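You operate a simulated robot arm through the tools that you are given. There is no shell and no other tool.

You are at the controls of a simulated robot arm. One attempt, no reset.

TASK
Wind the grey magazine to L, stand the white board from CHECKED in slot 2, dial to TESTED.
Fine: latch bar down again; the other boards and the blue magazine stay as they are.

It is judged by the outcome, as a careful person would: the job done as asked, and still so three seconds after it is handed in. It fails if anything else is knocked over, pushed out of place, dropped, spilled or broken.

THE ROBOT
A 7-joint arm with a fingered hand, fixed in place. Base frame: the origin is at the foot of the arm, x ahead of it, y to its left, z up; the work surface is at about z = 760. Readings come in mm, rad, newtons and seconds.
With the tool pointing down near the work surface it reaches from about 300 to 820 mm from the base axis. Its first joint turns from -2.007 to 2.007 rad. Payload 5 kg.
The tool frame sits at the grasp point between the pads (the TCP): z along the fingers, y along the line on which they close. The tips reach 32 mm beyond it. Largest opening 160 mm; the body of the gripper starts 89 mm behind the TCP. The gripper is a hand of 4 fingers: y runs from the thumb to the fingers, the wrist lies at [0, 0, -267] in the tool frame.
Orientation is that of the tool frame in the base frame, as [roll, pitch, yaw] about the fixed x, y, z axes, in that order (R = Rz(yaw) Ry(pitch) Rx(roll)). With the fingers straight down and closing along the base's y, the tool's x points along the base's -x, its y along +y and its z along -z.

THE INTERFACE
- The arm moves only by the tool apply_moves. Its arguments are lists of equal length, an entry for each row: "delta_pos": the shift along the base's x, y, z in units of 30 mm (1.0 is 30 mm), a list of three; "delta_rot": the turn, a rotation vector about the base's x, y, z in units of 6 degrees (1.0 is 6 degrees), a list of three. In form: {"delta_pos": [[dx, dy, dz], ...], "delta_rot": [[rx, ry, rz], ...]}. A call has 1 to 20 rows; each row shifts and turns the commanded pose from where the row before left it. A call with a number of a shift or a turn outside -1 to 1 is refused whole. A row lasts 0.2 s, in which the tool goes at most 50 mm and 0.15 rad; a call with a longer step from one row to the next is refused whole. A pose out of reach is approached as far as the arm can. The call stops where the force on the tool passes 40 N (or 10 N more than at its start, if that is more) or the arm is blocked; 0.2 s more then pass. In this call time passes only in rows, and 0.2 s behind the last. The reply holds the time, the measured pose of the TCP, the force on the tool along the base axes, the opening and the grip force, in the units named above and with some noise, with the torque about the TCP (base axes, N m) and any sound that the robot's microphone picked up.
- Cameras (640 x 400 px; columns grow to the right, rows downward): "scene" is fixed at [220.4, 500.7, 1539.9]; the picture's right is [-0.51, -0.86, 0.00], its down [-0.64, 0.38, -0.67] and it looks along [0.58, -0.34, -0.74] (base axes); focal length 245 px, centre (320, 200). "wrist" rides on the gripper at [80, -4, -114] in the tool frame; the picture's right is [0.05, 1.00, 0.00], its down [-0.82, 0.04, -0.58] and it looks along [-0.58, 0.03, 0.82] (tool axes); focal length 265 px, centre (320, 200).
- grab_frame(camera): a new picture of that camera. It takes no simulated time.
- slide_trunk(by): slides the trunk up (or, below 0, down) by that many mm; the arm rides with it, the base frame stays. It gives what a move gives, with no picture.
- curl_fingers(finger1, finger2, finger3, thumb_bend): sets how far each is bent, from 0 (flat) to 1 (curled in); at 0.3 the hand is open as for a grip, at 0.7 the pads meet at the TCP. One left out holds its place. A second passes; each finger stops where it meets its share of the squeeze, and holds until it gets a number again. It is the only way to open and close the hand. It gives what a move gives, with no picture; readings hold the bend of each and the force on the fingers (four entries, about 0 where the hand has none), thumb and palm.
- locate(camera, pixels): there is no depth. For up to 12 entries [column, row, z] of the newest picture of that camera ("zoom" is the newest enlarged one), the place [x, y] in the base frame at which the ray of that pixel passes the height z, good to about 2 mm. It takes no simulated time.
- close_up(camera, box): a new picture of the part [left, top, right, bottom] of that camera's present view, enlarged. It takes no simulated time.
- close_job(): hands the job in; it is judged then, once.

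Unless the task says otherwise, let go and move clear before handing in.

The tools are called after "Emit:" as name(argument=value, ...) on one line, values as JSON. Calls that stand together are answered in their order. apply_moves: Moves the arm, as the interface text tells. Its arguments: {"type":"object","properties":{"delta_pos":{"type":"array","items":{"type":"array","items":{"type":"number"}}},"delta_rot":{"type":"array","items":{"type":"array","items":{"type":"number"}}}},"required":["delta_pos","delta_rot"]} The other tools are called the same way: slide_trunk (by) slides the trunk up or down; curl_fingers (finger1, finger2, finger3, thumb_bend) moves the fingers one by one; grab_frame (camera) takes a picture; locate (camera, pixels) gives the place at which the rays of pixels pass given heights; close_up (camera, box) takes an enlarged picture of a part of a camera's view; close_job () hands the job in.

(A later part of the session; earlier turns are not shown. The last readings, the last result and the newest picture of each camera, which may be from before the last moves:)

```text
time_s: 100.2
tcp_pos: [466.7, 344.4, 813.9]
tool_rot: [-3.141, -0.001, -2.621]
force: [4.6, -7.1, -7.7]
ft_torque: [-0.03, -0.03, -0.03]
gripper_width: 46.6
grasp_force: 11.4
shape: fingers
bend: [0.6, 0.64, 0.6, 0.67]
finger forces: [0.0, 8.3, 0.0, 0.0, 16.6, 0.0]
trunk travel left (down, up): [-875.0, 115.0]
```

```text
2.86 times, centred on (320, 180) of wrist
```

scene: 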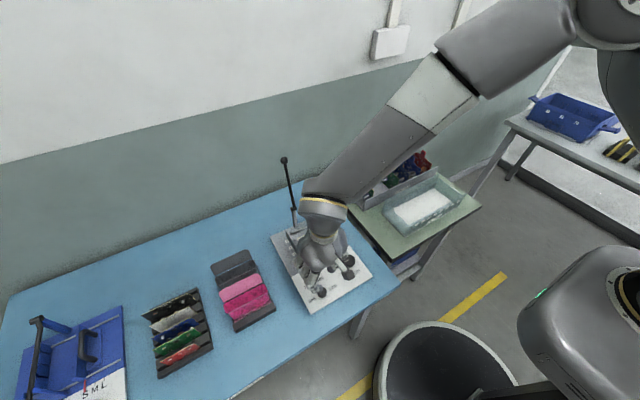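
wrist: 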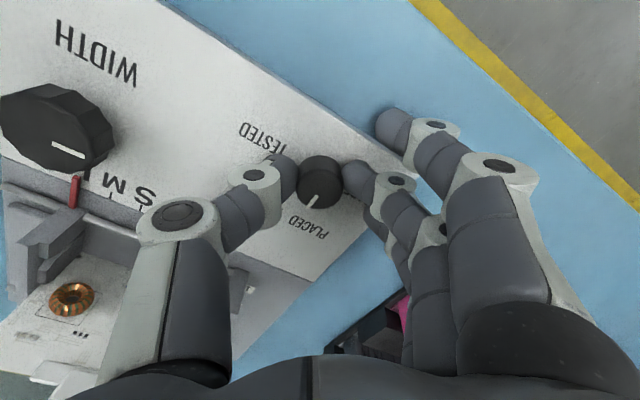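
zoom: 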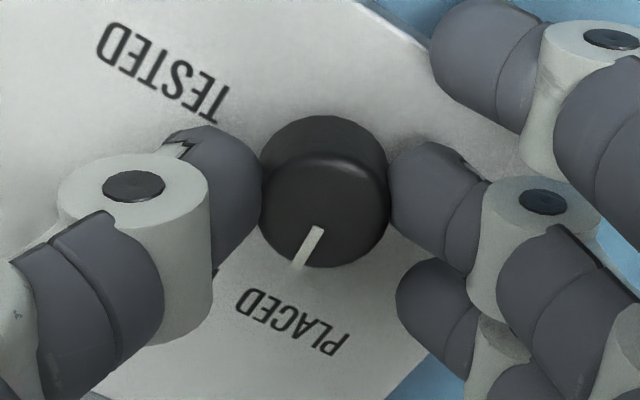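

Re-gripped with normal force. Turning the rest of the way clockwise.

Emit:
apply_moves(delta_pos=[[0, 0, 0], [0, 0, 0], [0, 0, 0], [0, 0, 0], [0, 0, 0], [0, 0, 0], [0, 0, 0], [0, 0, 0]], delta_rot=[[0, 0, -1], [0, 0, -1], [0, 0, -1], [0, 0, -1], [0, 0, -1], [0, 0, -1], [0, 0, -1], [0, 0, -1]])

Emit:
close_up(camera="wrist", box=[240, 110, 400, 250])

Emit:
apply_moves(delta_pos=[[0, 0, 0], [0, 0, 0], [0, 0, 0], [0, 0, 0], [0, 0, 0], [0, 0, 0], [0, 0, 0]], delta_rot=[[0, 0, -1], [0, 0, -1], [0, 0, -1], [0, 0, -1], [0, 0, -1], [0, 0, -1], [0, 0, -1]])

Emit:
grab_frame(camera="wrist")

Emit:
close_up(camera="wrist", box=[240, 110, 400, 250])

```text
time_s: 102.0
tcp_pos: [465.5, 345.0, 812.8]
tool_rot: [-3.141, 0.0, 2.827]
force: [-7.4, 0.1, -3.8]
ft_torque: [0.15, 0.11, 0.03]
gripper_width: 46.3
grasp_force: 12.0
shape: fingers
bend: [0.6, 0.64, 0.6, 0.67]
finger forces: [0.0, 11.3, 0.1, 0.0, 12.9, 0.1]
trunk travel left (down, up): [-875.0, 115.0]
```

```text
2.86 times, centred on (320, 180) of wrist
```

zoom: 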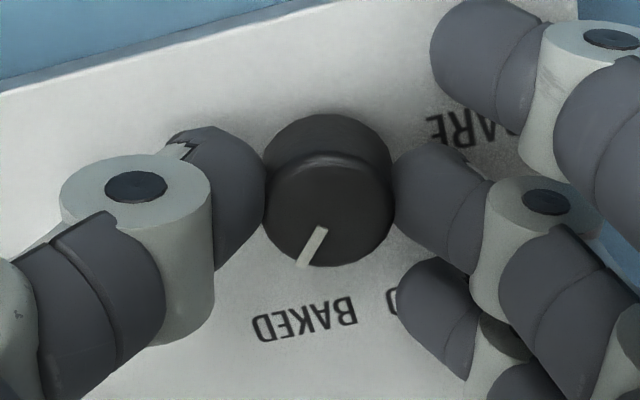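

```text
time_s: 103.6
tcp_pos: [467.2, 347.0, 813.6]
tool_rot: [-3.141, 0.0, 2.093]
force: [-13.5, 9.5, -3.9]
ft_torque: [0.3, 0.17, 0.06]
gripper_width: 45.9
grasp_force: 13.2
shape: fingers
bend: [0.6, 0.64, 0.6, 0.67]
finger forces: [0.1, 9.8, 0.1, 0.0, 15.4, 0.1]
trunk travel left (down, up): [-875.0, 115.0]
```

```text
taken
```

wrist: 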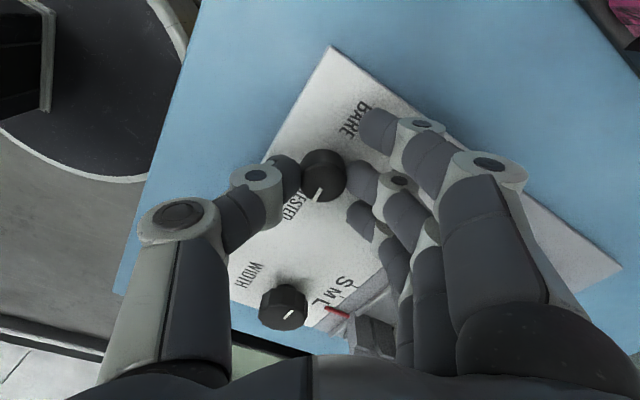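

```text
2.86 times, centred on (320, 180) of wrist
```

zoom: 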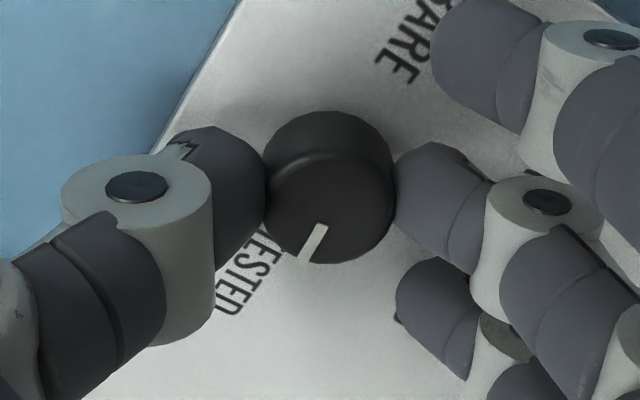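

The dial line is at about −82°, nearly on TESTED. I'll turn another 9°, release and check how it settles.

Emit:
apply_moves(delta_pos=[[0, 0, 0], [0, 0, 0]], delta_rot=[[0, 0, -0.8], [0, 0, -0.7]])

Emit:
curl_fingers(finger1=0.57, finger2=0.57, finger3=0.57, thumb_bend=0.57)

Emit:
apply_moves(delta_pos=[[0, 0, 0.5], [0, 0, 1], [0, 0, 1], [0, 0, 1], [0, 0, 0.5], [0, 0, 0], [0, 0, 0], [0, 0, 0], [0, 0, 0], [0, 0, 0], [0, 0, 0], [0, 0, 0], [0, 0, 0], [0, 0, 0], [0, 0, 0]], delta_rot=[[0, 0, 0], [0, 0, 0], [0, 0, 0.5], [0, 0, 1], [0, 0, 1], [0, 0, 1], [0, 0, 1], [0, 0, 1], [0, 0, 1], [0, 0, 1], [0, 0, 1], [0, 0, 1], [0, 0, 1], [0, 0, 1], [0, 0, 0]])

Emit:
grab_frame(camera="wrist")

Emit:
close_up(camera="wrist", box=[250, 70, 390, 170])

```text
time_s: 104.2
tcp_pos: [466.1, 346.6, 814.9]
tool_rot: [3.139, 0.0, 1.936]
force: [-10.0, 13.1, -5.6]
ft_torque: [0.33, 0.15, 0.08]
gripper_width: 45.6
grasp_force: 12.6
shape: fingers
bend: [0.6, 0.64, 0.6, 0.67]
finger forces: [0.0, 10.7, 0.0, 0.1, 14.4, 0.0]
trunk travel left (down, up): [-875.0, 115.0]
```

```text
time_s: 105.2
tcp_pos: [468.3, 343.7, 813.9]
tool_rot: [-3.141, 0.0, 1.938]
force: [0.4, -0.2, 0.7]
ft_torque: [-0.03, 0.02, 0.0]
gripper_width: 67.2
grasp_force: 0.0
shape: fingers
bend: [0.56, 0.56, 0.56, 0.56]
finger forces: [0.0, 0.0, 0.0, 0.0, 0.0, 0.0]
trunk travel left (down, up): [-875.0, 115.0]
```

```text
time_s: 108.4
tcp_pos: [468.4, 344.8, 934.5]
tool_rot: [3.141, -0.001, -3.14]
force: [0.5, 0.0, 0.1]
ft_torque: [0.0, 0.02, 0.02]
gripper_width: 67.4
grasp_force: 0.0
shape: fingers
bend: [0.56, 0.56, 0.56, 0.56]
finger forces: [0.1, 0.0, 0.0, 0.1, 0.0, 0.1]
trunk travel left (down, up): [-875.0, 115.0]
```

```text
taken
```

wrist: 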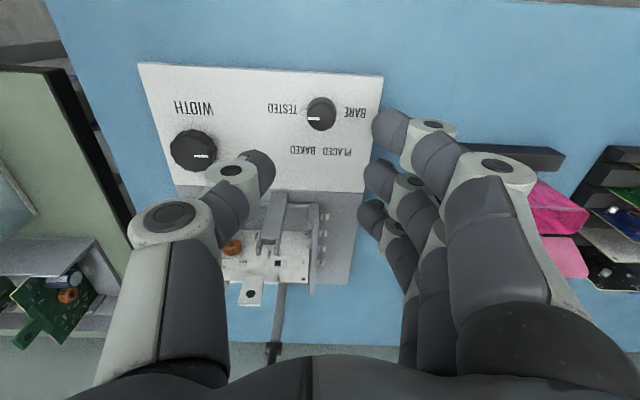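

```text
4.00 times, centred on (320, 120) of wrist
```

zoom: 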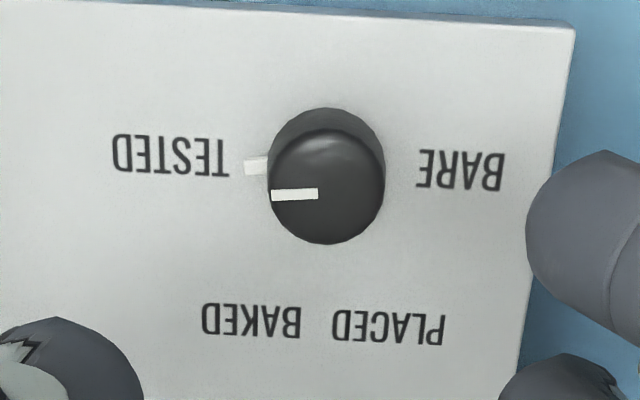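

Emit:
locate(camera="zoom", pixels=[[317, 193, 795], [271, 196, 795], [326, 188, 795], [247, 168, 772], [268, 165, 772], [172, 155, 770], [327, 165, 770]])

Emit:
close_up(camera="wrist", box=[200, 190, 340, 310])

Emit:
close_up(camera="scene", box=[260, 190, 380, 320])

```text
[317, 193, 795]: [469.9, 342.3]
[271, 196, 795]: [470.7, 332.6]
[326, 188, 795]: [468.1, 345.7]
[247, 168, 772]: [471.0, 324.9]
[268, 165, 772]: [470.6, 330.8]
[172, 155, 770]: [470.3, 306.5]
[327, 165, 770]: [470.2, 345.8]
```

```text
3.33 times, centred on (270, 250) of wrist
```

zoom: 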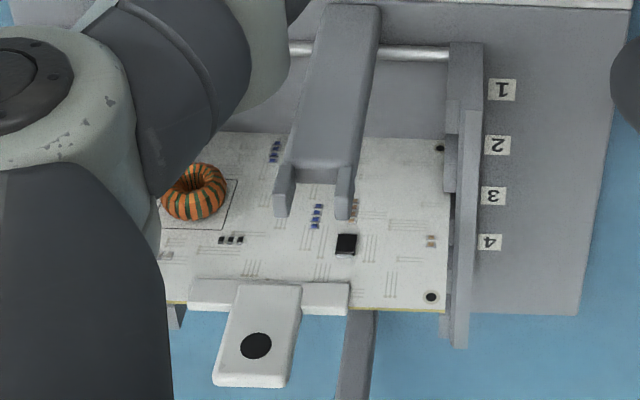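

```text
3.08 times, centred on (320, 255) of scene
```

zoom: 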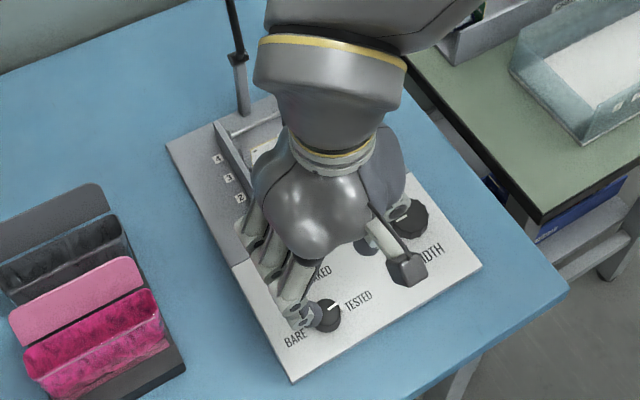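

The dial's line and flag point at TESTED (≈−87°, label at −90°). Before lowering the latch bar I'll check where the board's tab lies relative to the bar's plane at y≈300.

Emit:
close_up(camera="wrist", box=[200, 190, 340, 310])

Emit:
locate(camera="zoom", pixels=[[286, 383, 873], [213, 380, 873], [300, 290, 850], [349, 300, 855], [190, 290, 855], [448, 308, 848], [165, 300, 848], [345, 212, 880], [278, 212, 880], [352, 398, 800]])

```text
3.33 times, centred on (270, 250) of wrist
```

zoom: 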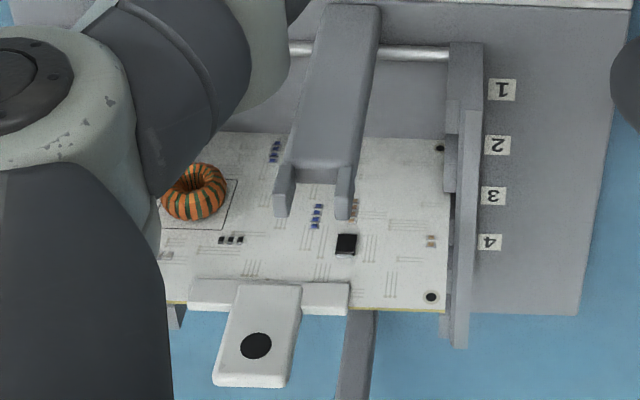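

```text
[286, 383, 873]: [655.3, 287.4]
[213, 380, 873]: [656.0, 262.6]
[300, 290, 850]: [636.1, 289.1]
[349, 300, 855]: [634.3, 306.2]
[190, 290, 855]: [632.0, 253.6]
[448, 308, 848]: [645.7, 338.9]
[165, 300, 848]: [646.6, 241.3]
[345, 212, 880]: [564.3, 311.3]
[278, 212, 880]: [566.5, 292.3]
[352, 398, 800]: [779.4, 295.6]
```

The tab spans y≈267–290 while the bar's plane is y≈294–306, so the bar will pass beside it. To fetch the bar I'll rise, tilt the fingers forward ~40° (for reach), and look at the bar.

Emit:
apply_moves(delta_pos=[[0.5, -0.3, 0.9], [0.5, -0.3, 0.9], [0.6, -0.3, 0.9], [0.7, -0.3, 0.9], [0.7, -0.3, 0.3], [0, 0, 0], [0, 0, 0], [0, 0, 0], [0, 0, 0], [0, 0, 0], [0, 0, 0], [0, 0, 0]], delta_rot=[[0, 0, 0], [0, 0, 0], [0, 0, 0], [0, 0, 0], [0, 0, 0], [0, -0.95, 0], [0, -0.95, 0], [0, -0.95, 0], [0, -0.95, 0], [0, -0.95, 0], [0, -0.95, 0], [0, -0.95, 0]])

Emit:
grab_frame(camera="wrist")

Emit:
grab_frame(camera="scene")

```text
time_s: 111.0
tcp_pos: [557.0, 302.9, 1050.7]
tool_rot: [-3.138, 0.698, -3.135]
force: [0.3, -0.2, -0.3]
ft_torque: [0.0, 0.03, -0.03]
gripper_width: 67.8
grasp_force: 0.2
shape: fingers
bend: [0.56, 0.56, 0.56, 0.56]
finger forces: [0.0, 0.1, 0.1, 0.1, 0.0, 0.0]
trunk travel left (down, up): [-875.0, 115.0]
```

```text
taken
```

wrist: 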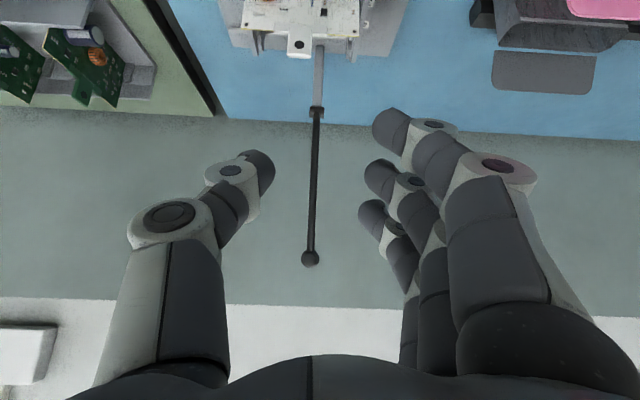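

```text
taken
```

scene: 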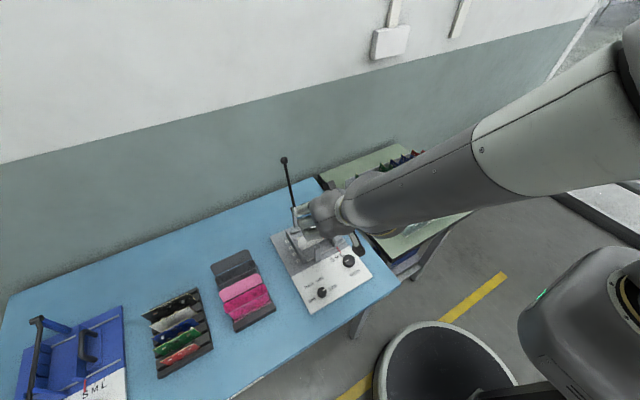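

The ball shows at wrist (310,258), at about z≈1073 with y≈299. I'll get its x from the scene view.

Emit:
close_up(camera="scene", box=[265, 140, 325, 240])

Emit:
locate(camera="scene", pixels=[[284, 160, 1085], [284, 160, 1075], [284, 160, 1065], [293.5, 209, 880], [293.5, 209, 870]])

Emit:
locate(camera="wrist", pixels=[[310, 258, 1075], [310, 258, 1072], [310, 258, 1070], [315, 113, 880]])

```text
4.00 times, centred on (295, 190) of scene
```

zoom: 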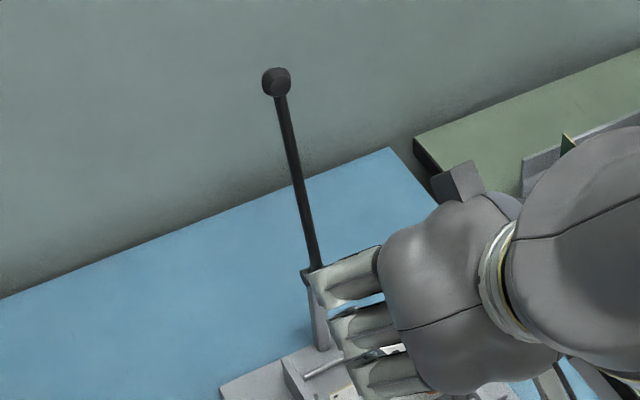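

```text
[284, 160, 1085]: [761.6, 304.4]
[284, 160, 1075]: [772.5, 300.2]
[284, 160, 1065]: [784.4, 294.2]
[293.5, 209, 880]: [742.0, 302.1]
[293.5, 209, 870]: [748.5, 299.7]
```

```text
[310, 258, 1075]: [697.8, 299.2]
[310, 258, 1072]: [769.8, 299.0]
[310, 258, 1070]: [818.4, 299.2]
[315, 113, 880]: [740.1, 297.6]
```

The ball is at about (770, 299.5, 1073), the bar leaning ~7° past vertical. I plan to cage the bar between fingers 1 and 3 (curled) so one pulls it forward and the other supports it on the way down. First I'll curl those two in free space to see where they go.

Emit:
curl_fingers(finger1=0.82, finger2=0.45, finger3=0.45, thumb_bend=0.45)

Emit:
grab_frame(camera="wrist")

Emit:
close_up(camera="scene", box=[265, 150, 385, 270])

```text
time_s: 112.0
tcp_pos: [559.4, 299.1, 1049.2]
tool_rot: [3.14, 0.696, 3.142]
force: [0.8, 0.2, -0.8]
ft_torque: [-0.01, -0.05, 0.0]
gripper_width: 49.2
grasp_force: 0.1
shape: fingers
bend: [0.82, 0.45, 0.45, 0.45]
finger forces: [0.0, 0.0, 0.0, 0.0, 0.1, 0.0]
trunk travel left (down, up): [-875.0, 115.0]
```

```text
taken
```

wrist: 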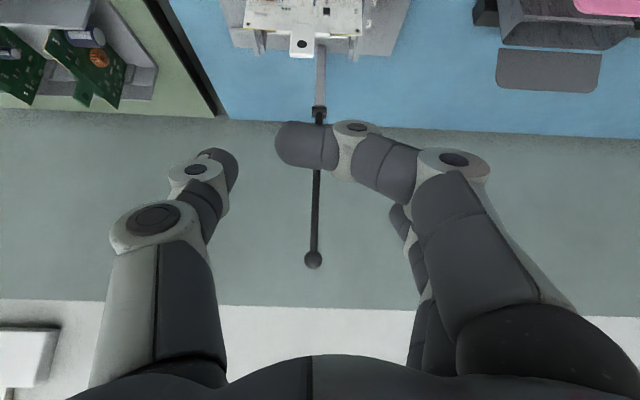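

```text
3.33 times, centred on (325, 210) of scene
```

zoom: 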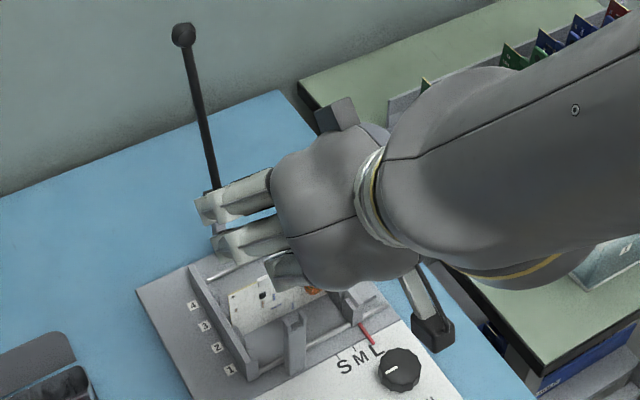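

Finger 1 is the lower/near one (wrist (290,145)) and crosses the centre plane by ~20 mm at 0.82 — good as a support, with finger 3 as the puller. I'll open the hand and move in so the bar passes between thumb and fingers.

Emit:
curl_fingers(finger1=0.45, finger2=0.4, finger3=0.45, thumb_bend=0.45)

Emit:
apply_moves(delta_pos=[[0.85, -0.02, -0.19], [0.85, -0.02, -0.19], [0.85, -0.02, -0.19], [0.85, -0.02, -0.19], [0.85, -0.01, -0.19], [0.85, -0.01, -0.19]], delta_rot=[[0, 0.18, 0], [0, 0.18, 0], [0, 0.18, 0], [0, 0.18, 0], [0, 0.18, 0], [0, 0.18, 0]])

Emit:
grab_frame(camera="wrist")

Emit:
close_up(camera="scene", box=[250, 130, 370, 250])

```text
time_s: 113.0
tcp_pos: [558.1, 299.6, 1051.2]
tool_rot: [-3.141, 0.696, 3.141]
force: [-0.3, 0.2, 0.2]
ft_torque: [-0.03, 0.04, -0.01]
gripper_width: 110.3
grasp_force: 0.0
shape: fingers
bend: [0.45, 0.4, 0.45, 0.45]
finger forces: [0.0, 0.1, 0.0, 0.0, 0.1, 0.1]
trunk travel left (down, up): [-875.0, 115.0]
```

```text
time_s: 114.4
tcp_pos: [713.5, 294.0, 1016.4]
tool_rot: [3.141, 0.582, 3.14]
force: [1.4, -0.1, 0.4]
ft_torque: [-0.02, 0.02, -0.01]
gripper_width: 110.4
grasp_force: 0.0
shape: fingers
bend: [0.45, 0.4, 0.45, 0.45]
finger forces: [0.0, 0.0, 0.1, 0.0, 0.0, 0.0]
trunk travel left (down, up): [-875.0, 115.0]
```

```text
taken
```

wrist: 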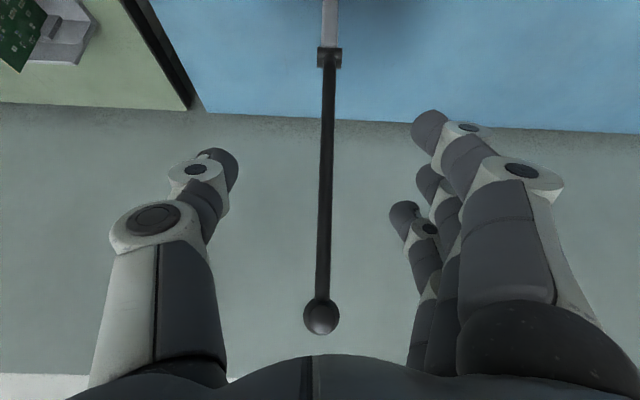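

```text
3.33 times, centred on (310, 190) of scene
```

zoom: 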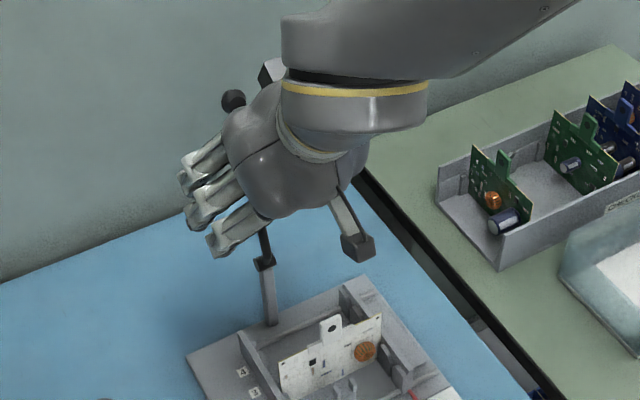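

The bar is between thumb and fingers (ball at wrist (321,316)). Moving the last 56 mm so that the bar sits between where fingers 1 and 3 will curl.

Emit:
apply_moves(delta_pos=[[0.93, 0.03, -0.2], [0.93, 0.03, -0.2]], delta_rot=[[0, 0, 0], [0, 0, 0]])

Emit:
grab_frame(camera="wrist")

Emit:
close_up(camera="scene", box=[250, 130, 370, 250])

```text
time_s: 115.0
tcp_pos: [766.3, 299.9, 1005.5]
tool_rot: [-3.141, 0.583, -3.139]
force: [-0.3, -0.2, 0.9]
ft_torque: [-0.05, -0.03, -0.01]
gripper_width: 110.5
grasp_force: 0.1
shape: fingers
bend: [0.45, 0.4, 0.45, 0.45]
finger forces: [0.0, 0.0, 0.0, 0.0, 0.1, 0.0]
trunk travel left (down, up): [-875.0, 115.0]
```

```text
taken
```

wrist: 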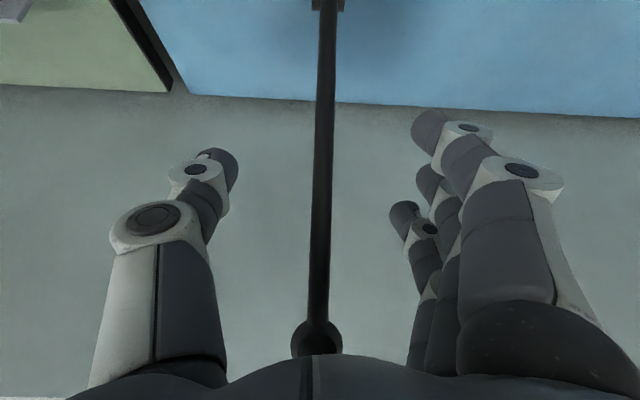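

```text
3.33 times, centred on (310, 190) of scene
```

zoom: 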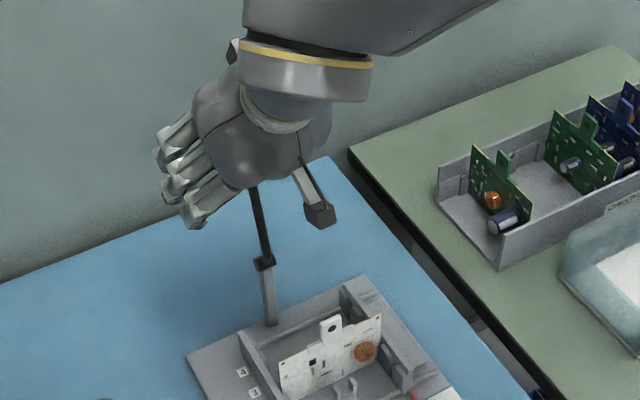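

The bar passes through the hand's centre (from (325,0) to the ball at (317,340)). Now I'll curl fingers 1 and 3 to cage it — 3 behind the bar, 1 in front.

Emit:
curl_fingers(finger1=0.82, finger3=0.82)

Emit:
grab_frame(camera="wrist")

Emit:
close_up(camera="scene", box=[250, 130, 370, 250])

```text
time_s: 116.0
tcp_pos: [766.7, 301.6, 1004.4]
tool_rot: [3.141, 0.582, -3.139]
force: [-1.1, 10.3, -4.3]
ft_torque: [0.34, -0.09, -0.18]
gripper_width: 65.1
grasp_force: 4.9
shape: fingers
bend: [0.71, 0.4, 0.82, 0.45]
finger forces: [9.8, 0.0, 0.0, 0.1, 0.0, 0.1]
trunk travel left (down, up): [-875.0, 115.0]
```

```text
taken
```

wrist: 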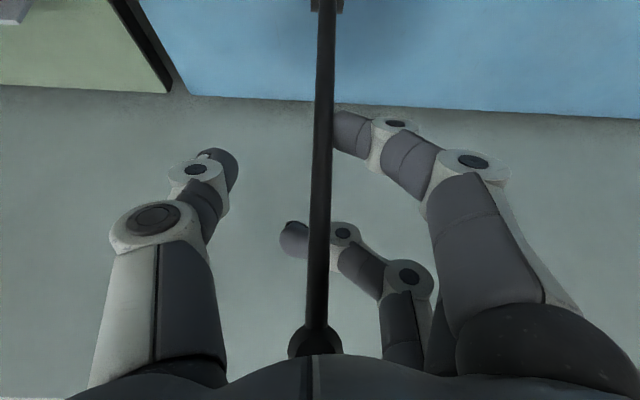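

```text
3.33 times, centred on (310, 190) of scene
```

zoom: 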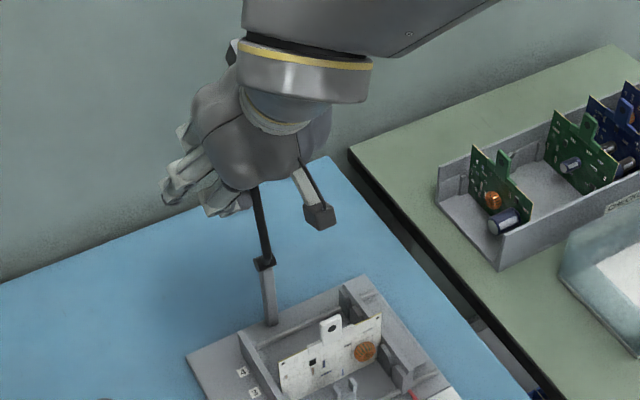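

Finger 3 is curled behind the bar, but finger 1 met the bar's side (9.8 N) because the tilt is too large. I'll reopen finger 1, reduce the tilt to ~15°, shift slightly, and try again.

Emit:
curl_fingers(finger1=0.45)

Emit:
apply_moves(delta_pos=[[-0.07, -0.03, 0.07], [-0.07, -0.03, 0.07], [-0.07, 0, 0.07]], delta_rot=[[0, 1, 0], [0, 1, 0], [0, 1, 0]])

Emit:
grab_frame(camera="wrist")

Emit:
close_up(camera="scene", box=[250, 130, 370, 250])

```text
time_s: 117.0
tcp_pos: [765.3, 296.9, 1006.0]
tool_rot: [3.141, 0.584, -3.141]
force: [-1.2, -0.1, -0.5]
ft_torque: [-0.03, -0.01, 0.02]
gripper_width: 110.6
grasp_force: 0.1
shape: fingers
bend: [0.45, 0.4, 0.82, 0.45]
finger forces: [0.0, 0.0, 0.0, 0.0, 0.0, 0.0]
trunk travel left (down, up): [-875.0, 115.0]
```

```text
time_s: 117.8
tcp_pos: [760.6, 294.2, 1010.4]
tool_rot: [3.14, 0.267, 3.14]
force: [0.4, -0.7, 0.3]
ft_torque: [0.01, -0.02, 0.04]
gripper_width: 110.5
grasp_force: 0.1
shape: fingers
bend: [0.45, 0.4, 0.82, 0.45]
finger forces: [0.0, 0.0, 0.1, 0.0, 0.1, 0.0]
trunk travel left (down, up): [-875.0, 115.0]
```

```text
taken
```

wrist: 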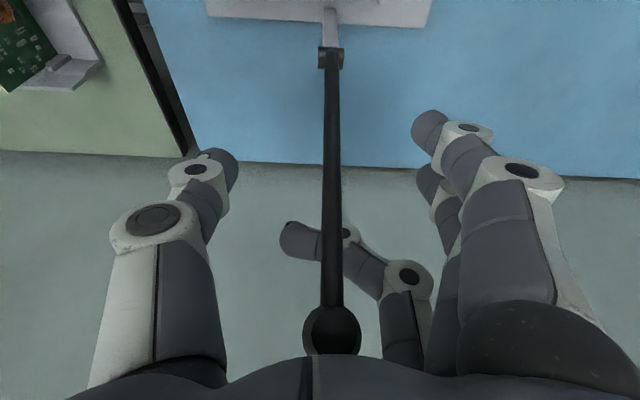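

```text
3.33 times, centred on (310, 190) of scene
```

zoom: 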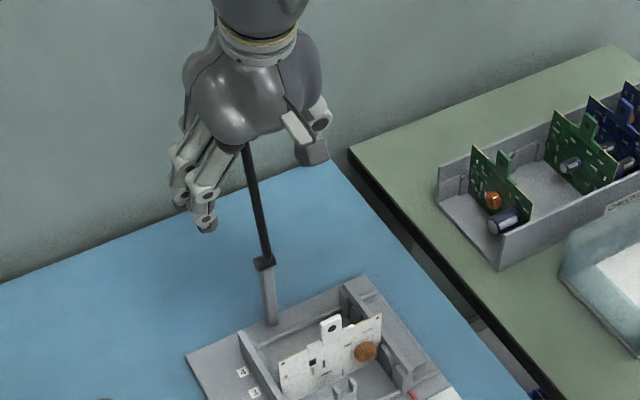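

Now the bar is closer to vertical in the hand's frame. Curling finger 1 in front of it.

Emit:
curl_fingers(finger1=0.82)

Emit:
grab_frame(camera="wrist")

```text
time_s: 118.8
tcp_pos: [760.0, 294.3, 1012.5]
tool_rot: [-3.139, 0.268, -3.141]
force: [-0.6, 1.0, 0.1]
ft_torque: [0.03, 0.0, 0.0]
gripper_width: 49.5
grasp_force: 0.0
shape: fingers
bend: [0.82, 0.4, 0.82, 0.45]
finger forces: [0.0, 0.0, 0.1, 0.1, 0.0, 0.1]
trunk travel left (down, up): [-875.0, 115.0]
```

```text
taken
```

wrist: 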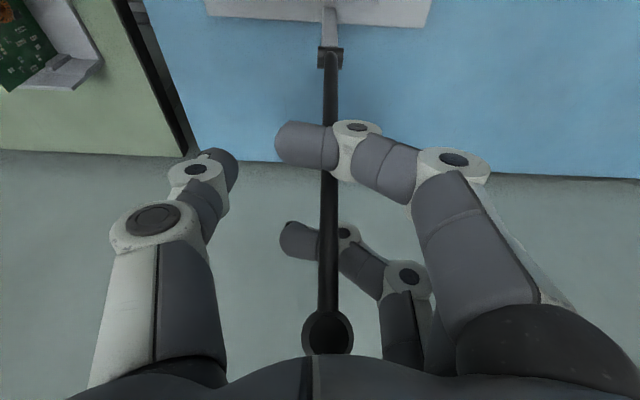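

The bar is caged: finger 1 in front (wrist (300,145)), finger 3 behind (300,240). I'll draw the hand slowly toward the robot and watch the bar cross vertical.

Emit:
apply_moves(delta_pos=[[-0.2, 0, 0], [-0.2, 0, 0], [-0.2, 0, 0], [-0.2, 0, 0]], delta_rot=[[0, 0, 0], [0, 0, 0], [0, 0, 0], [0, 0, 0]])

Emit:
grab_frame(camera="wrist")

Emit:
close_up(camera="scene", box=[250, 130, 370, 250])

```text
time_s: 119.8
tcp_pos: [735.5, 295.1, 1012.7]
tool_rot: [-3.141, 0.269, -3.141]
force: [0.0, 0.3, -0.4]
ft_torque: [0.02, 0.02, -0.01]
gripper_width: 49.2
grasp_force: 0.0
shape: fingers
bend: [0.82, 0.4, 0.82, 0.45]
finger forces: [0.0, 0.1, 0.1, 0.0, 0.0, 0.0]
trunk travel left (down, up): [-875.0, 115.0]
```

```text
taken
```

wrist: 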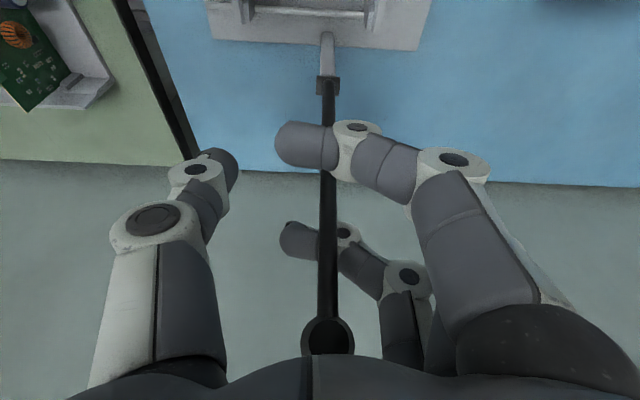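

```text
3.33 times, centred on (310, 190) of scene
```

zoom: 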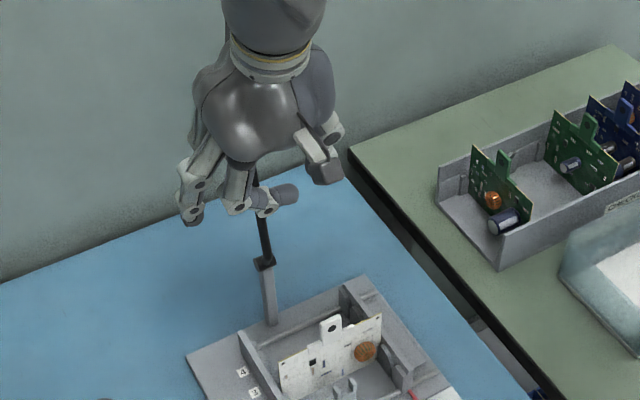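

The bar follows (ball steady at wrist (328,337)) and is near vertical. Pulling a bit more to tip it onto finger 1.

Emit:
apply_moves(delta_pos=[[-0.15, 0, 0], [-0.15, 0, 0], [-0.15, 0, 0]], delta_rot=[[0, 0, 0], [0, 0, 0], [0, 0, 0]])

Emit:
grab_frame(camera="wrist")

Emit:
close_up(camera="scene", box=[250, 130, 370, 250])

```text
time_s: 120.6
tcp_pos: [720.6, 296.0, 1010.8]
tool_rot: [-3.141, 0.269, -3.141]
force: [0.5, 0.1, -0.3]
ft_torque: [0.0, 0.02, -0.01]
gripper_width: 49.6
grasp_force: 0.1
shape: fingers
bend: [0.82, 0.4, 0.82, 0.45]
finger forces: [0.0, 0.0, 0.0, 0.0, 0.1, 0.0]
trunk travel left (down, up): [-875.0, 115.0]
```

```text
taken
```

wrist: 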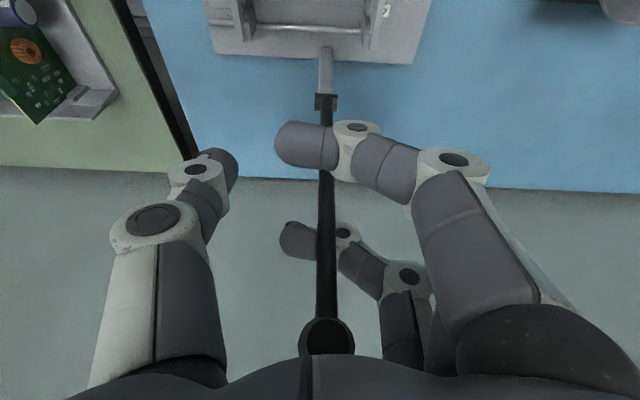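

```text
3.33 times, centred on (310, 190) of scene
```

zoom: 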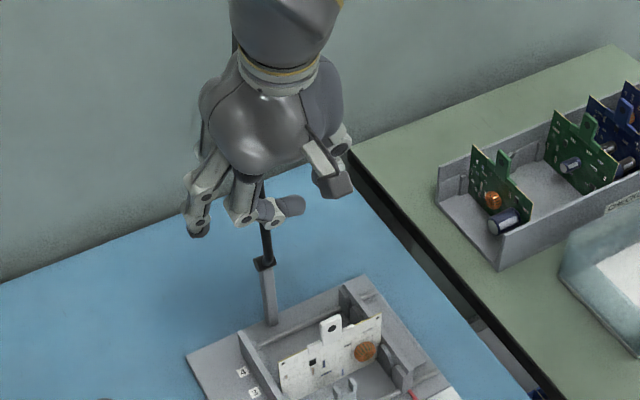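

Emit:
apply_moves(delta_pos=[[-0.2, 0, 0], [-0.2, 0, -0.03], [-0.2, 0, -0.05]], delta_rot=[[0, 0, 0], [0, 0, 0], [0, 0, 0]])

Emit:
grab_frame(camera="wrist")

Emit:
close_up(camera="scene", box=[250, 130, 370, 250])

```text
time_s: 121.4
tcp_pos: [703.9, 296.5, 1009.0]
tool_rot: [-3.14, 0.27, -3.142]
force: [-0.6, -0.6, 0.1]
ft_torque: [-0.01, -0.02, 0.0]
gripper_width: 49.3
grasp_force: 0.1
shape: fingers
bend: [0.82, 0.4, 0.82, 0.45]
finger forces: [0.0, 0.0, 0.0, 0.1, 0.0, 0.0]
trunk travel left (down, up): [-875.0, 115.0]
```

```text
taken
```

wrist: 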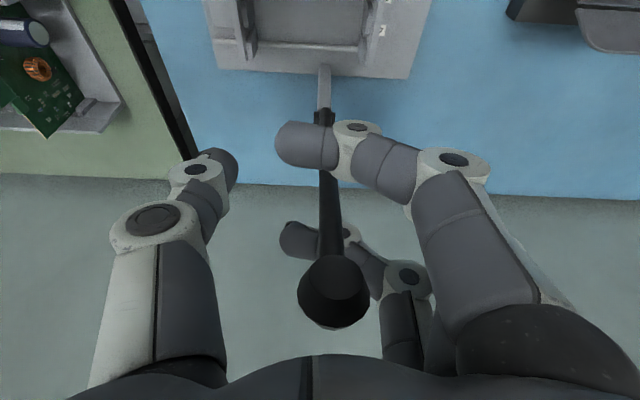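

```text
3.33 times, centred on (310, 190) of scene
```

zoom: 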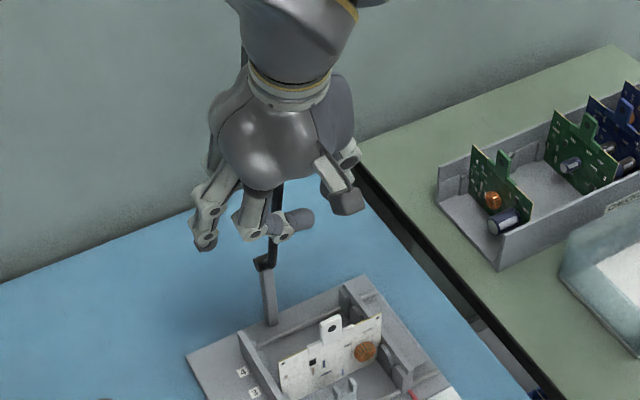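

The bar has tipped over and now rests on finger 1 at about 70° (ball at wrist (333,290)). I'll open finger 3 out of the way and lower along the arc with finger 1 supporting from below.

Emit:
curl_fingers(finger3=0.35)

Emit:
apply_moves(delta_pos=[[-0.45, 0, -0.093], [-0.453, 0, -0.137], [-0.463, 0, -0.153], [-0.463, 0, -0.203]], delta_rot=[[0, 0, 0], [0, 0, 0], [0, 0, 0], [0, 0, 0]])

Emit:
grab_frame(camera="wrist")

Emit:
close_up(camera="scene", box=[250, 140, 370, 260])

```text
time_s: 122.4
tcp_pos: [704.5, 296.0, 1008.6]
tool_rot: [-3.142, 0.269, -3.141]
force: [-0.3, 0.8, -0.7]
ft_torque: [-0.01, 0.04, 0.01]
gripper_width: 49.1
grasp_force: 0.2
shape: fingers
bend: [0.82, 0.4, 0.35, 0.45]
finger forces: [0.3, 0.1, 0.0, 0.1, 0.1, 0.1]
trunk travel left (down, up): [-875.0, 115.0]
```

```text
time_s: 123.4
tcp_pos: [649.6, 295.5, 990.3]
tool_rot: [-3.141, 0.27, -3.141]
force: [0.6, 0.1, -0.5]
ft_torque: [0.01, -0.02, 0.01]
gripper_width: 49.2
grasp_force: 0.3
shape: fingers
bend: [0.82, 0.4, 0.35, 0.45]
finger forces: [0.4, 0.0, 0.0, 0.1, 0.0, 0.0]
trunk travel left (down, up): [-875.0, 115.0]
```

```text
taken
```

wrist: 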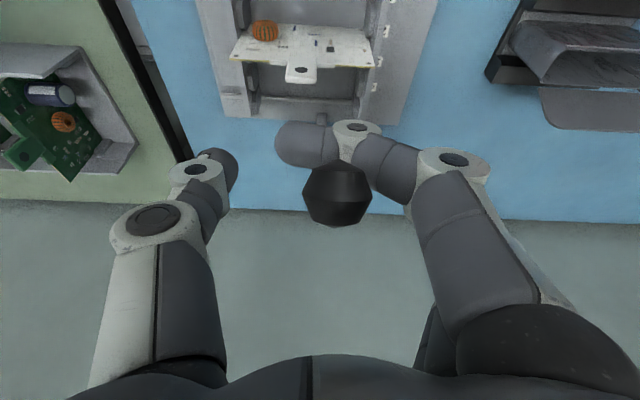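

```text
3.33 times, centred on (310, 200) of scene
```

zoom: 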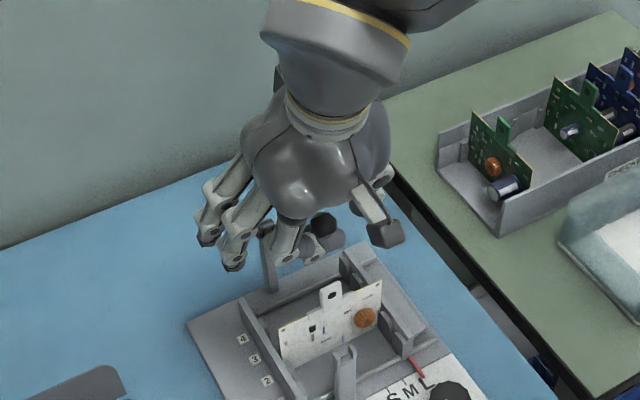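

The bar is at ~46° resting on finger 1. I'll continue down while sliding the finger outward so it ends up under the ball.

Emit:
apply_moves(delta_pos=[[-0.62, 0, -0.2], [-0.52, 0, -0.2], [-0.51, 0, -0.27]], delta_rot=[[0, 0, 0], [0, 0, 0], [0, 0, 0]])

Emit:
grab_frame(camera="wrist")

Emit:
close_up(camera="scene", box=[250, 150, 370, 270])

```text
time_s: 124.2
tcp_pos: [598.7, 298.3, 970.4]
tool_rot: [-3.141, 0.271, 3.141]
force: [-0.6, 0.2, 0.1]
ft_torque: [-0.03, -0.03, 0.02]
gripper_width: 49.3
grasp_force: 0.4
shape: fingers
bend: [0.82, 0.4, 0.35, 0.45]
finger forces: [0.6, 0.0, 0.1, 0.1, 0.1, 0.0]
trunk travel left (down, up): [-875.0, 115.0]
```

```text
taken
```

wrist: 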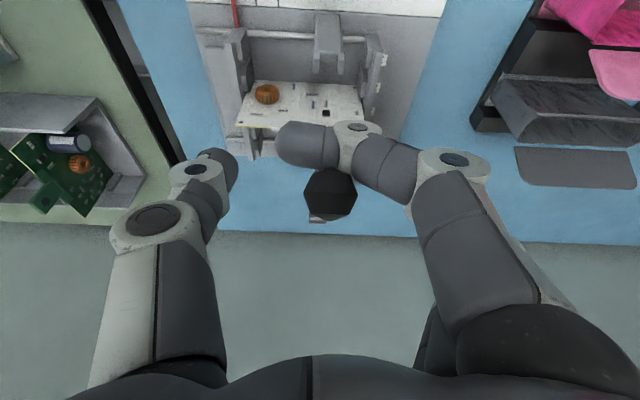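

```text
3.33 times, centred on (310, 210) of scene
```

zoom: 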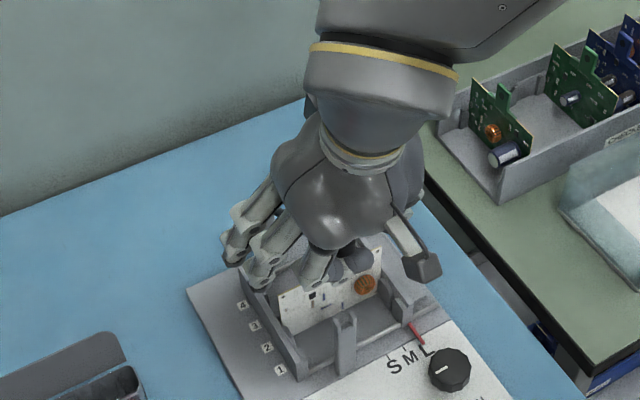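

The bar is at ~32° and following. Continuing.

Emit:
apply_moves(delta_pos=[[-0.51, 0, -0.37], [-0.44, 0, -0.52], [-0.26, 0, -0.55]], delta_rot=[[0, 0, 0], [0, 0, 0], [0, 0, 0]])

Emit:
grab_frame(camera="wrist")

Emit:
close_up(camera="scene", box=[260, 170, 380, 290])

```text
time_s: 125.0
tcp_pos: [562.9, 296.4, 927.2]
tool_rot: [3.141, 0.268, -3.141]
force: [-0.6, 0.4, -0.4]
ft_torque: [-0.02, -0.02, 0.0]
gripper_width: 49.1
grasp_force: 0.8
shape: fingers
bend: [0.82, 0.4, 0.35, 0.45]
finger forces: [0.9, 0.0, 0.0, 0.0, 0.0, 0.0]
trunk travel left (down, up): [-875.0, 115.0]
```

```text
taken
```

wrist: 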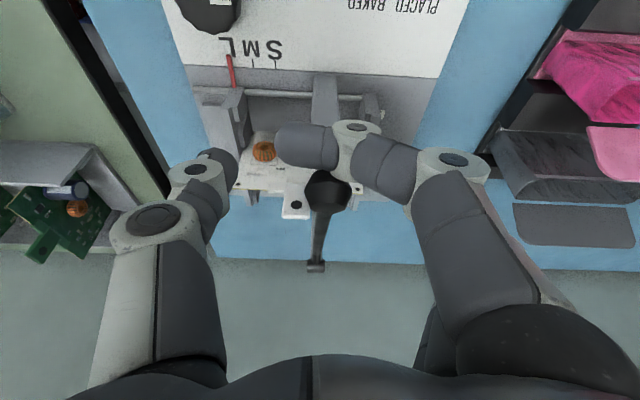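

```text
3.33 times, centred on (320, 230) of scene
```

zoom: 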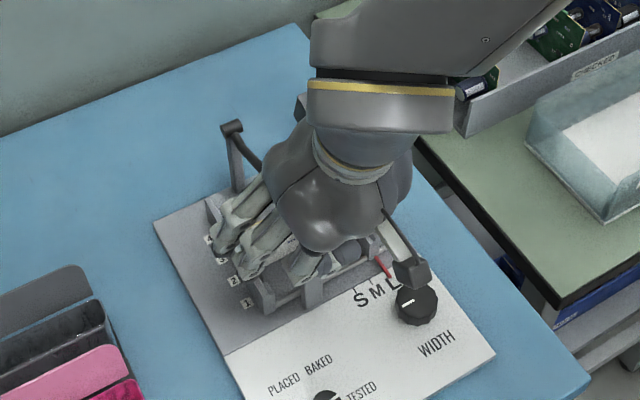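

The bar is at ~15° with the ball on finger 1 (wrist (327,190)), clear of the board's tab. Lowering the rest gently.

Emit:
apply_moves(delta_pos=[[-0.04, 0, -0.29], [-0.03, 0, -0.29], [-0.01, 0, -0.29]], delta_rot=[[0, 0, 0], [0, 0, 0], [0, 0, 0]])

Emit:
grab_frame(camera="wrist")

Emit:
close_up(camera="scene", box=[260, 190, 380, 310])

```text
time_s: 125.8
tcp_pos: [561.5, 295.3, 900.1]
tool_rot: [-3.14, 0.268, -3.141]
force: [-2.5, 1.5, -1.6]
ft_torque: [0.01, 0.0, -0.01]
gripper_width: 49.3
grasp_force: 0.9
shape: fingers
bend: [0.82, 0.4, 0.35, 0.45]
finger forces: [2.5, 0.0, 0.0, 0.0, 0.0, 0.0]
trunk travel left (down, up): [-875.0, 115.0]
```

```text
taken
```

wrist: 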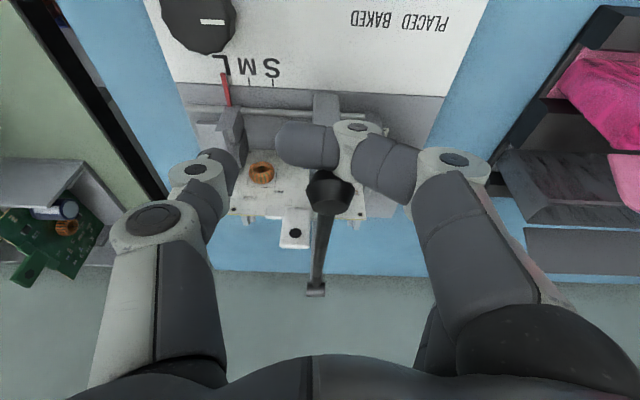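

```text
3.33 times, centred on (320, 250) of scene
```

zoom: 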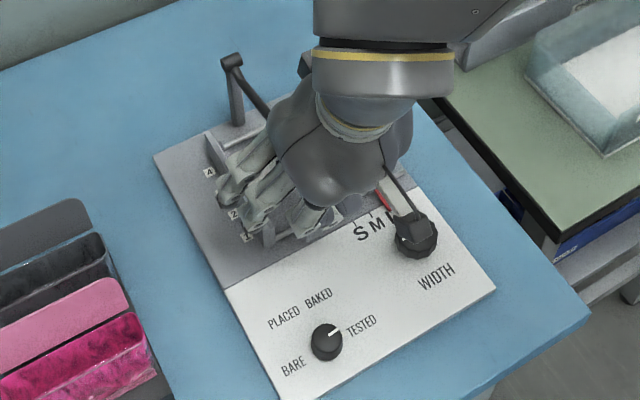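

Finger 1 feels the ball pushing outward (−2.5 N in x), so I'm slightly too far out. I'll shift +4 mm in x while continuing down slowly.

Emit:
apply_moves(delta_pos=[[0.13, 0, -0.1], [0.03, 0, -0.2], [0, 0, -0.2]], delta_rot=[[0, 0, 0], [0, 0, 0], [0, 0, 0]])

Emit:
close_up(camera="wrist", box=[220, 80, 420, 310])

Emit:
close_up(camera="scene", box=[270, 200, 350, 280])

```text
time_s: 126.6
tcp_pos: [566.7, 294.7, 885.3]
tool_rot: [3.141, 0.269, 3.141]
force: [-1.6, 0.3, -0.7]
ft_torque: [0.03, -0.01, 0.0]
gripper_width: 49.7
grasp_force: 0.8
shape: fingers
bend: [0.82, 0.4, 0.35, 0.45]
finger forces: [1.3, 0.0, 0.0, 0.0, 0.0, 0.0]
trunk travel left (down, up): [-875.0, 115.0]
```

```text
1.74 times, centred on (320, 195) of wrist
```

zoom: 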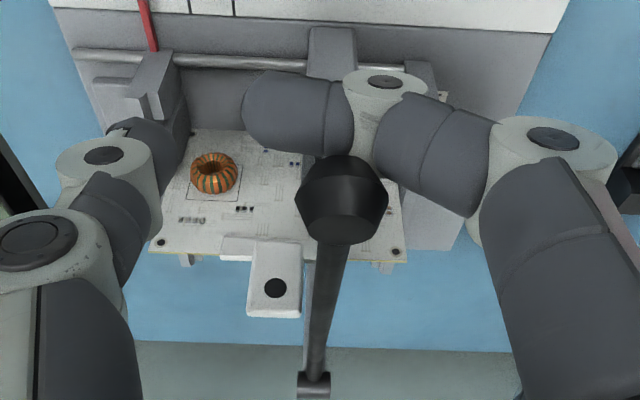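

```text
5.00 times, centred on (310, 240) of scene
```

zoom: 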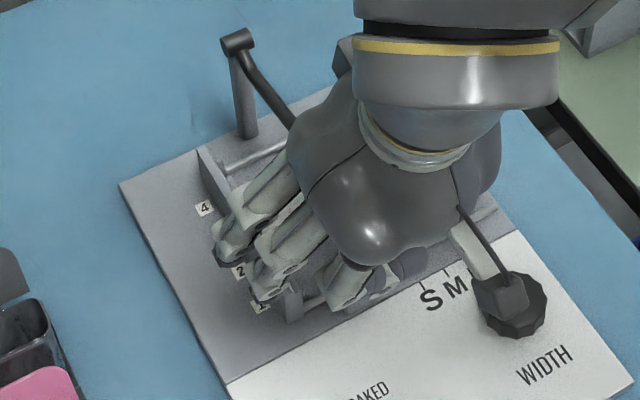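

Still riding well. Lowering further toward the fork.

Emit:
apply_moves(delta_pos=[[0, 0, -0.2], [0, 0, -0.2]], delta_rot=[[0, 0, 0], [0, 0, 0]])

Emit:
close_up(camera="wrist", box=[220, 80, 420, 310])

Emit:
close_up(camera="scene", box=[270, 200, 350, 280])

```text
time_s: 127.2
tcp_pos: [566.1, 295.8, 873.2]
tool_rot: [3.141, 0.267, -3.141]
force: [0.4, 1.3, -0.7]
ft_torque: [0.01, -0.01, -0.04]
gripper_width: 49.5
grasp_force: 0.0
shape: fingers
bend: [0.82, 0.4, 0.35, 0.45]
finger forces: [0.7, 0.0, 0.0, 0.0, 0.0, 0.0]
trunk travel left (down, up): [-875.0, 115.0]
```

```text
1.74 times, centred on (320, 195) of wrist
```

zoom: 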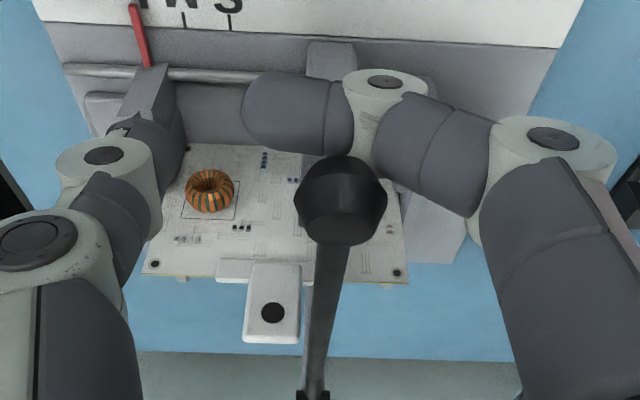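

```text
5.00 times, centred on (310, 240) of scene
```

zoom: 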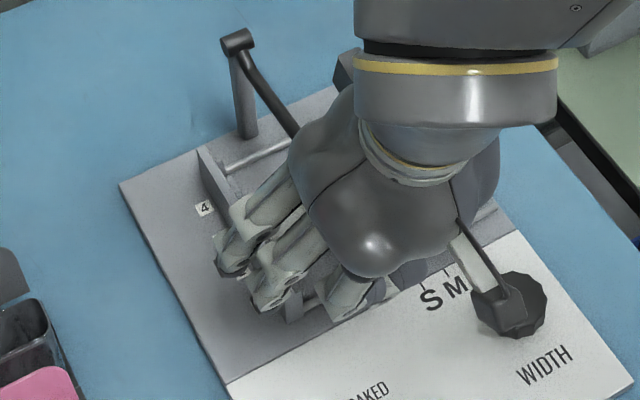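

The ball is nearly at its rest height. Lowering a few more millimetres to see the ball leave the finger.

Emit:
apply_moves(delta_pos=[[0, 0, -0.17], [0, 0, -0.17]], delta_rot=[[0, 0, 0], [0, 0, 0]])

Emit:
close_up(camera="wrist", box=[220, 80, 420, 310])

```text
time_s: 127.8
tcp_pos: [567.0, 294.6, 864.7]
tool_rot: [-3.14, 0.271, -3.141]
force: [-2.1, 0.2, -1.1]
ft_torque: [0.02, -0.04, -0.03]
gripper_width: 49.3
grasp_force: 0.2
shape: fingers
bend: [0.82, 0.4, 0.35, 0.45]
finger forces: [1.4, 0.0, 0.1, 0.0, 0.0, 0.1]
trunk travel left (down, up): [-875.0, 115.0]
```

```text
1.74 times, centred on (320, 195) of wrist
```

zoom: 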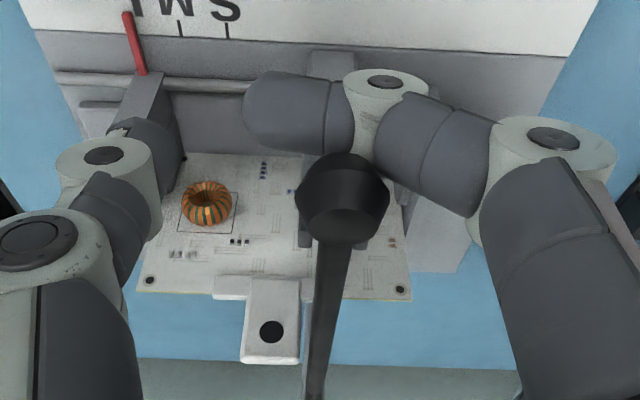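

The fork prongs now show on both sides just behind the ball (zoom (305,228)/(372,235)). A few mm more.

Emit:
apply_moves(delta_pos=[[0, 0, -0.15], [0, 0, -0.15]], delta_rot=[[0, 0, 0], [0, 0, 0]])

Emit:
close_up(camera="wrist", box=[220, 80, 420, 310])

```text
time_s: 128.4
tcp_pos: [565.6, 294.7, 856.4]
tool_rot: [-3.14, 0.269, -3.141]
force: [-0.5, 0.2, 0.0]
ft_torque: [-0.03, -0.02, 0.0]
gripper_width: 49.2
grasp_force: 0.3
shape: fingers
bend: [0.82, 0.4, 0.35, 0.45]
finger forces: [0.5, 0.0, 0.0, 0.0, 0.0, 0.0]
trunk travel left (down, up): [-875.0, 115.0]
```

```text
1.74 times, centred on (320, 195) of wrist
```

zoom: 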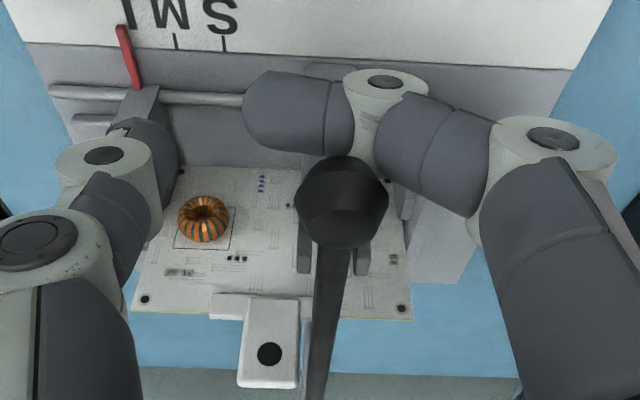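

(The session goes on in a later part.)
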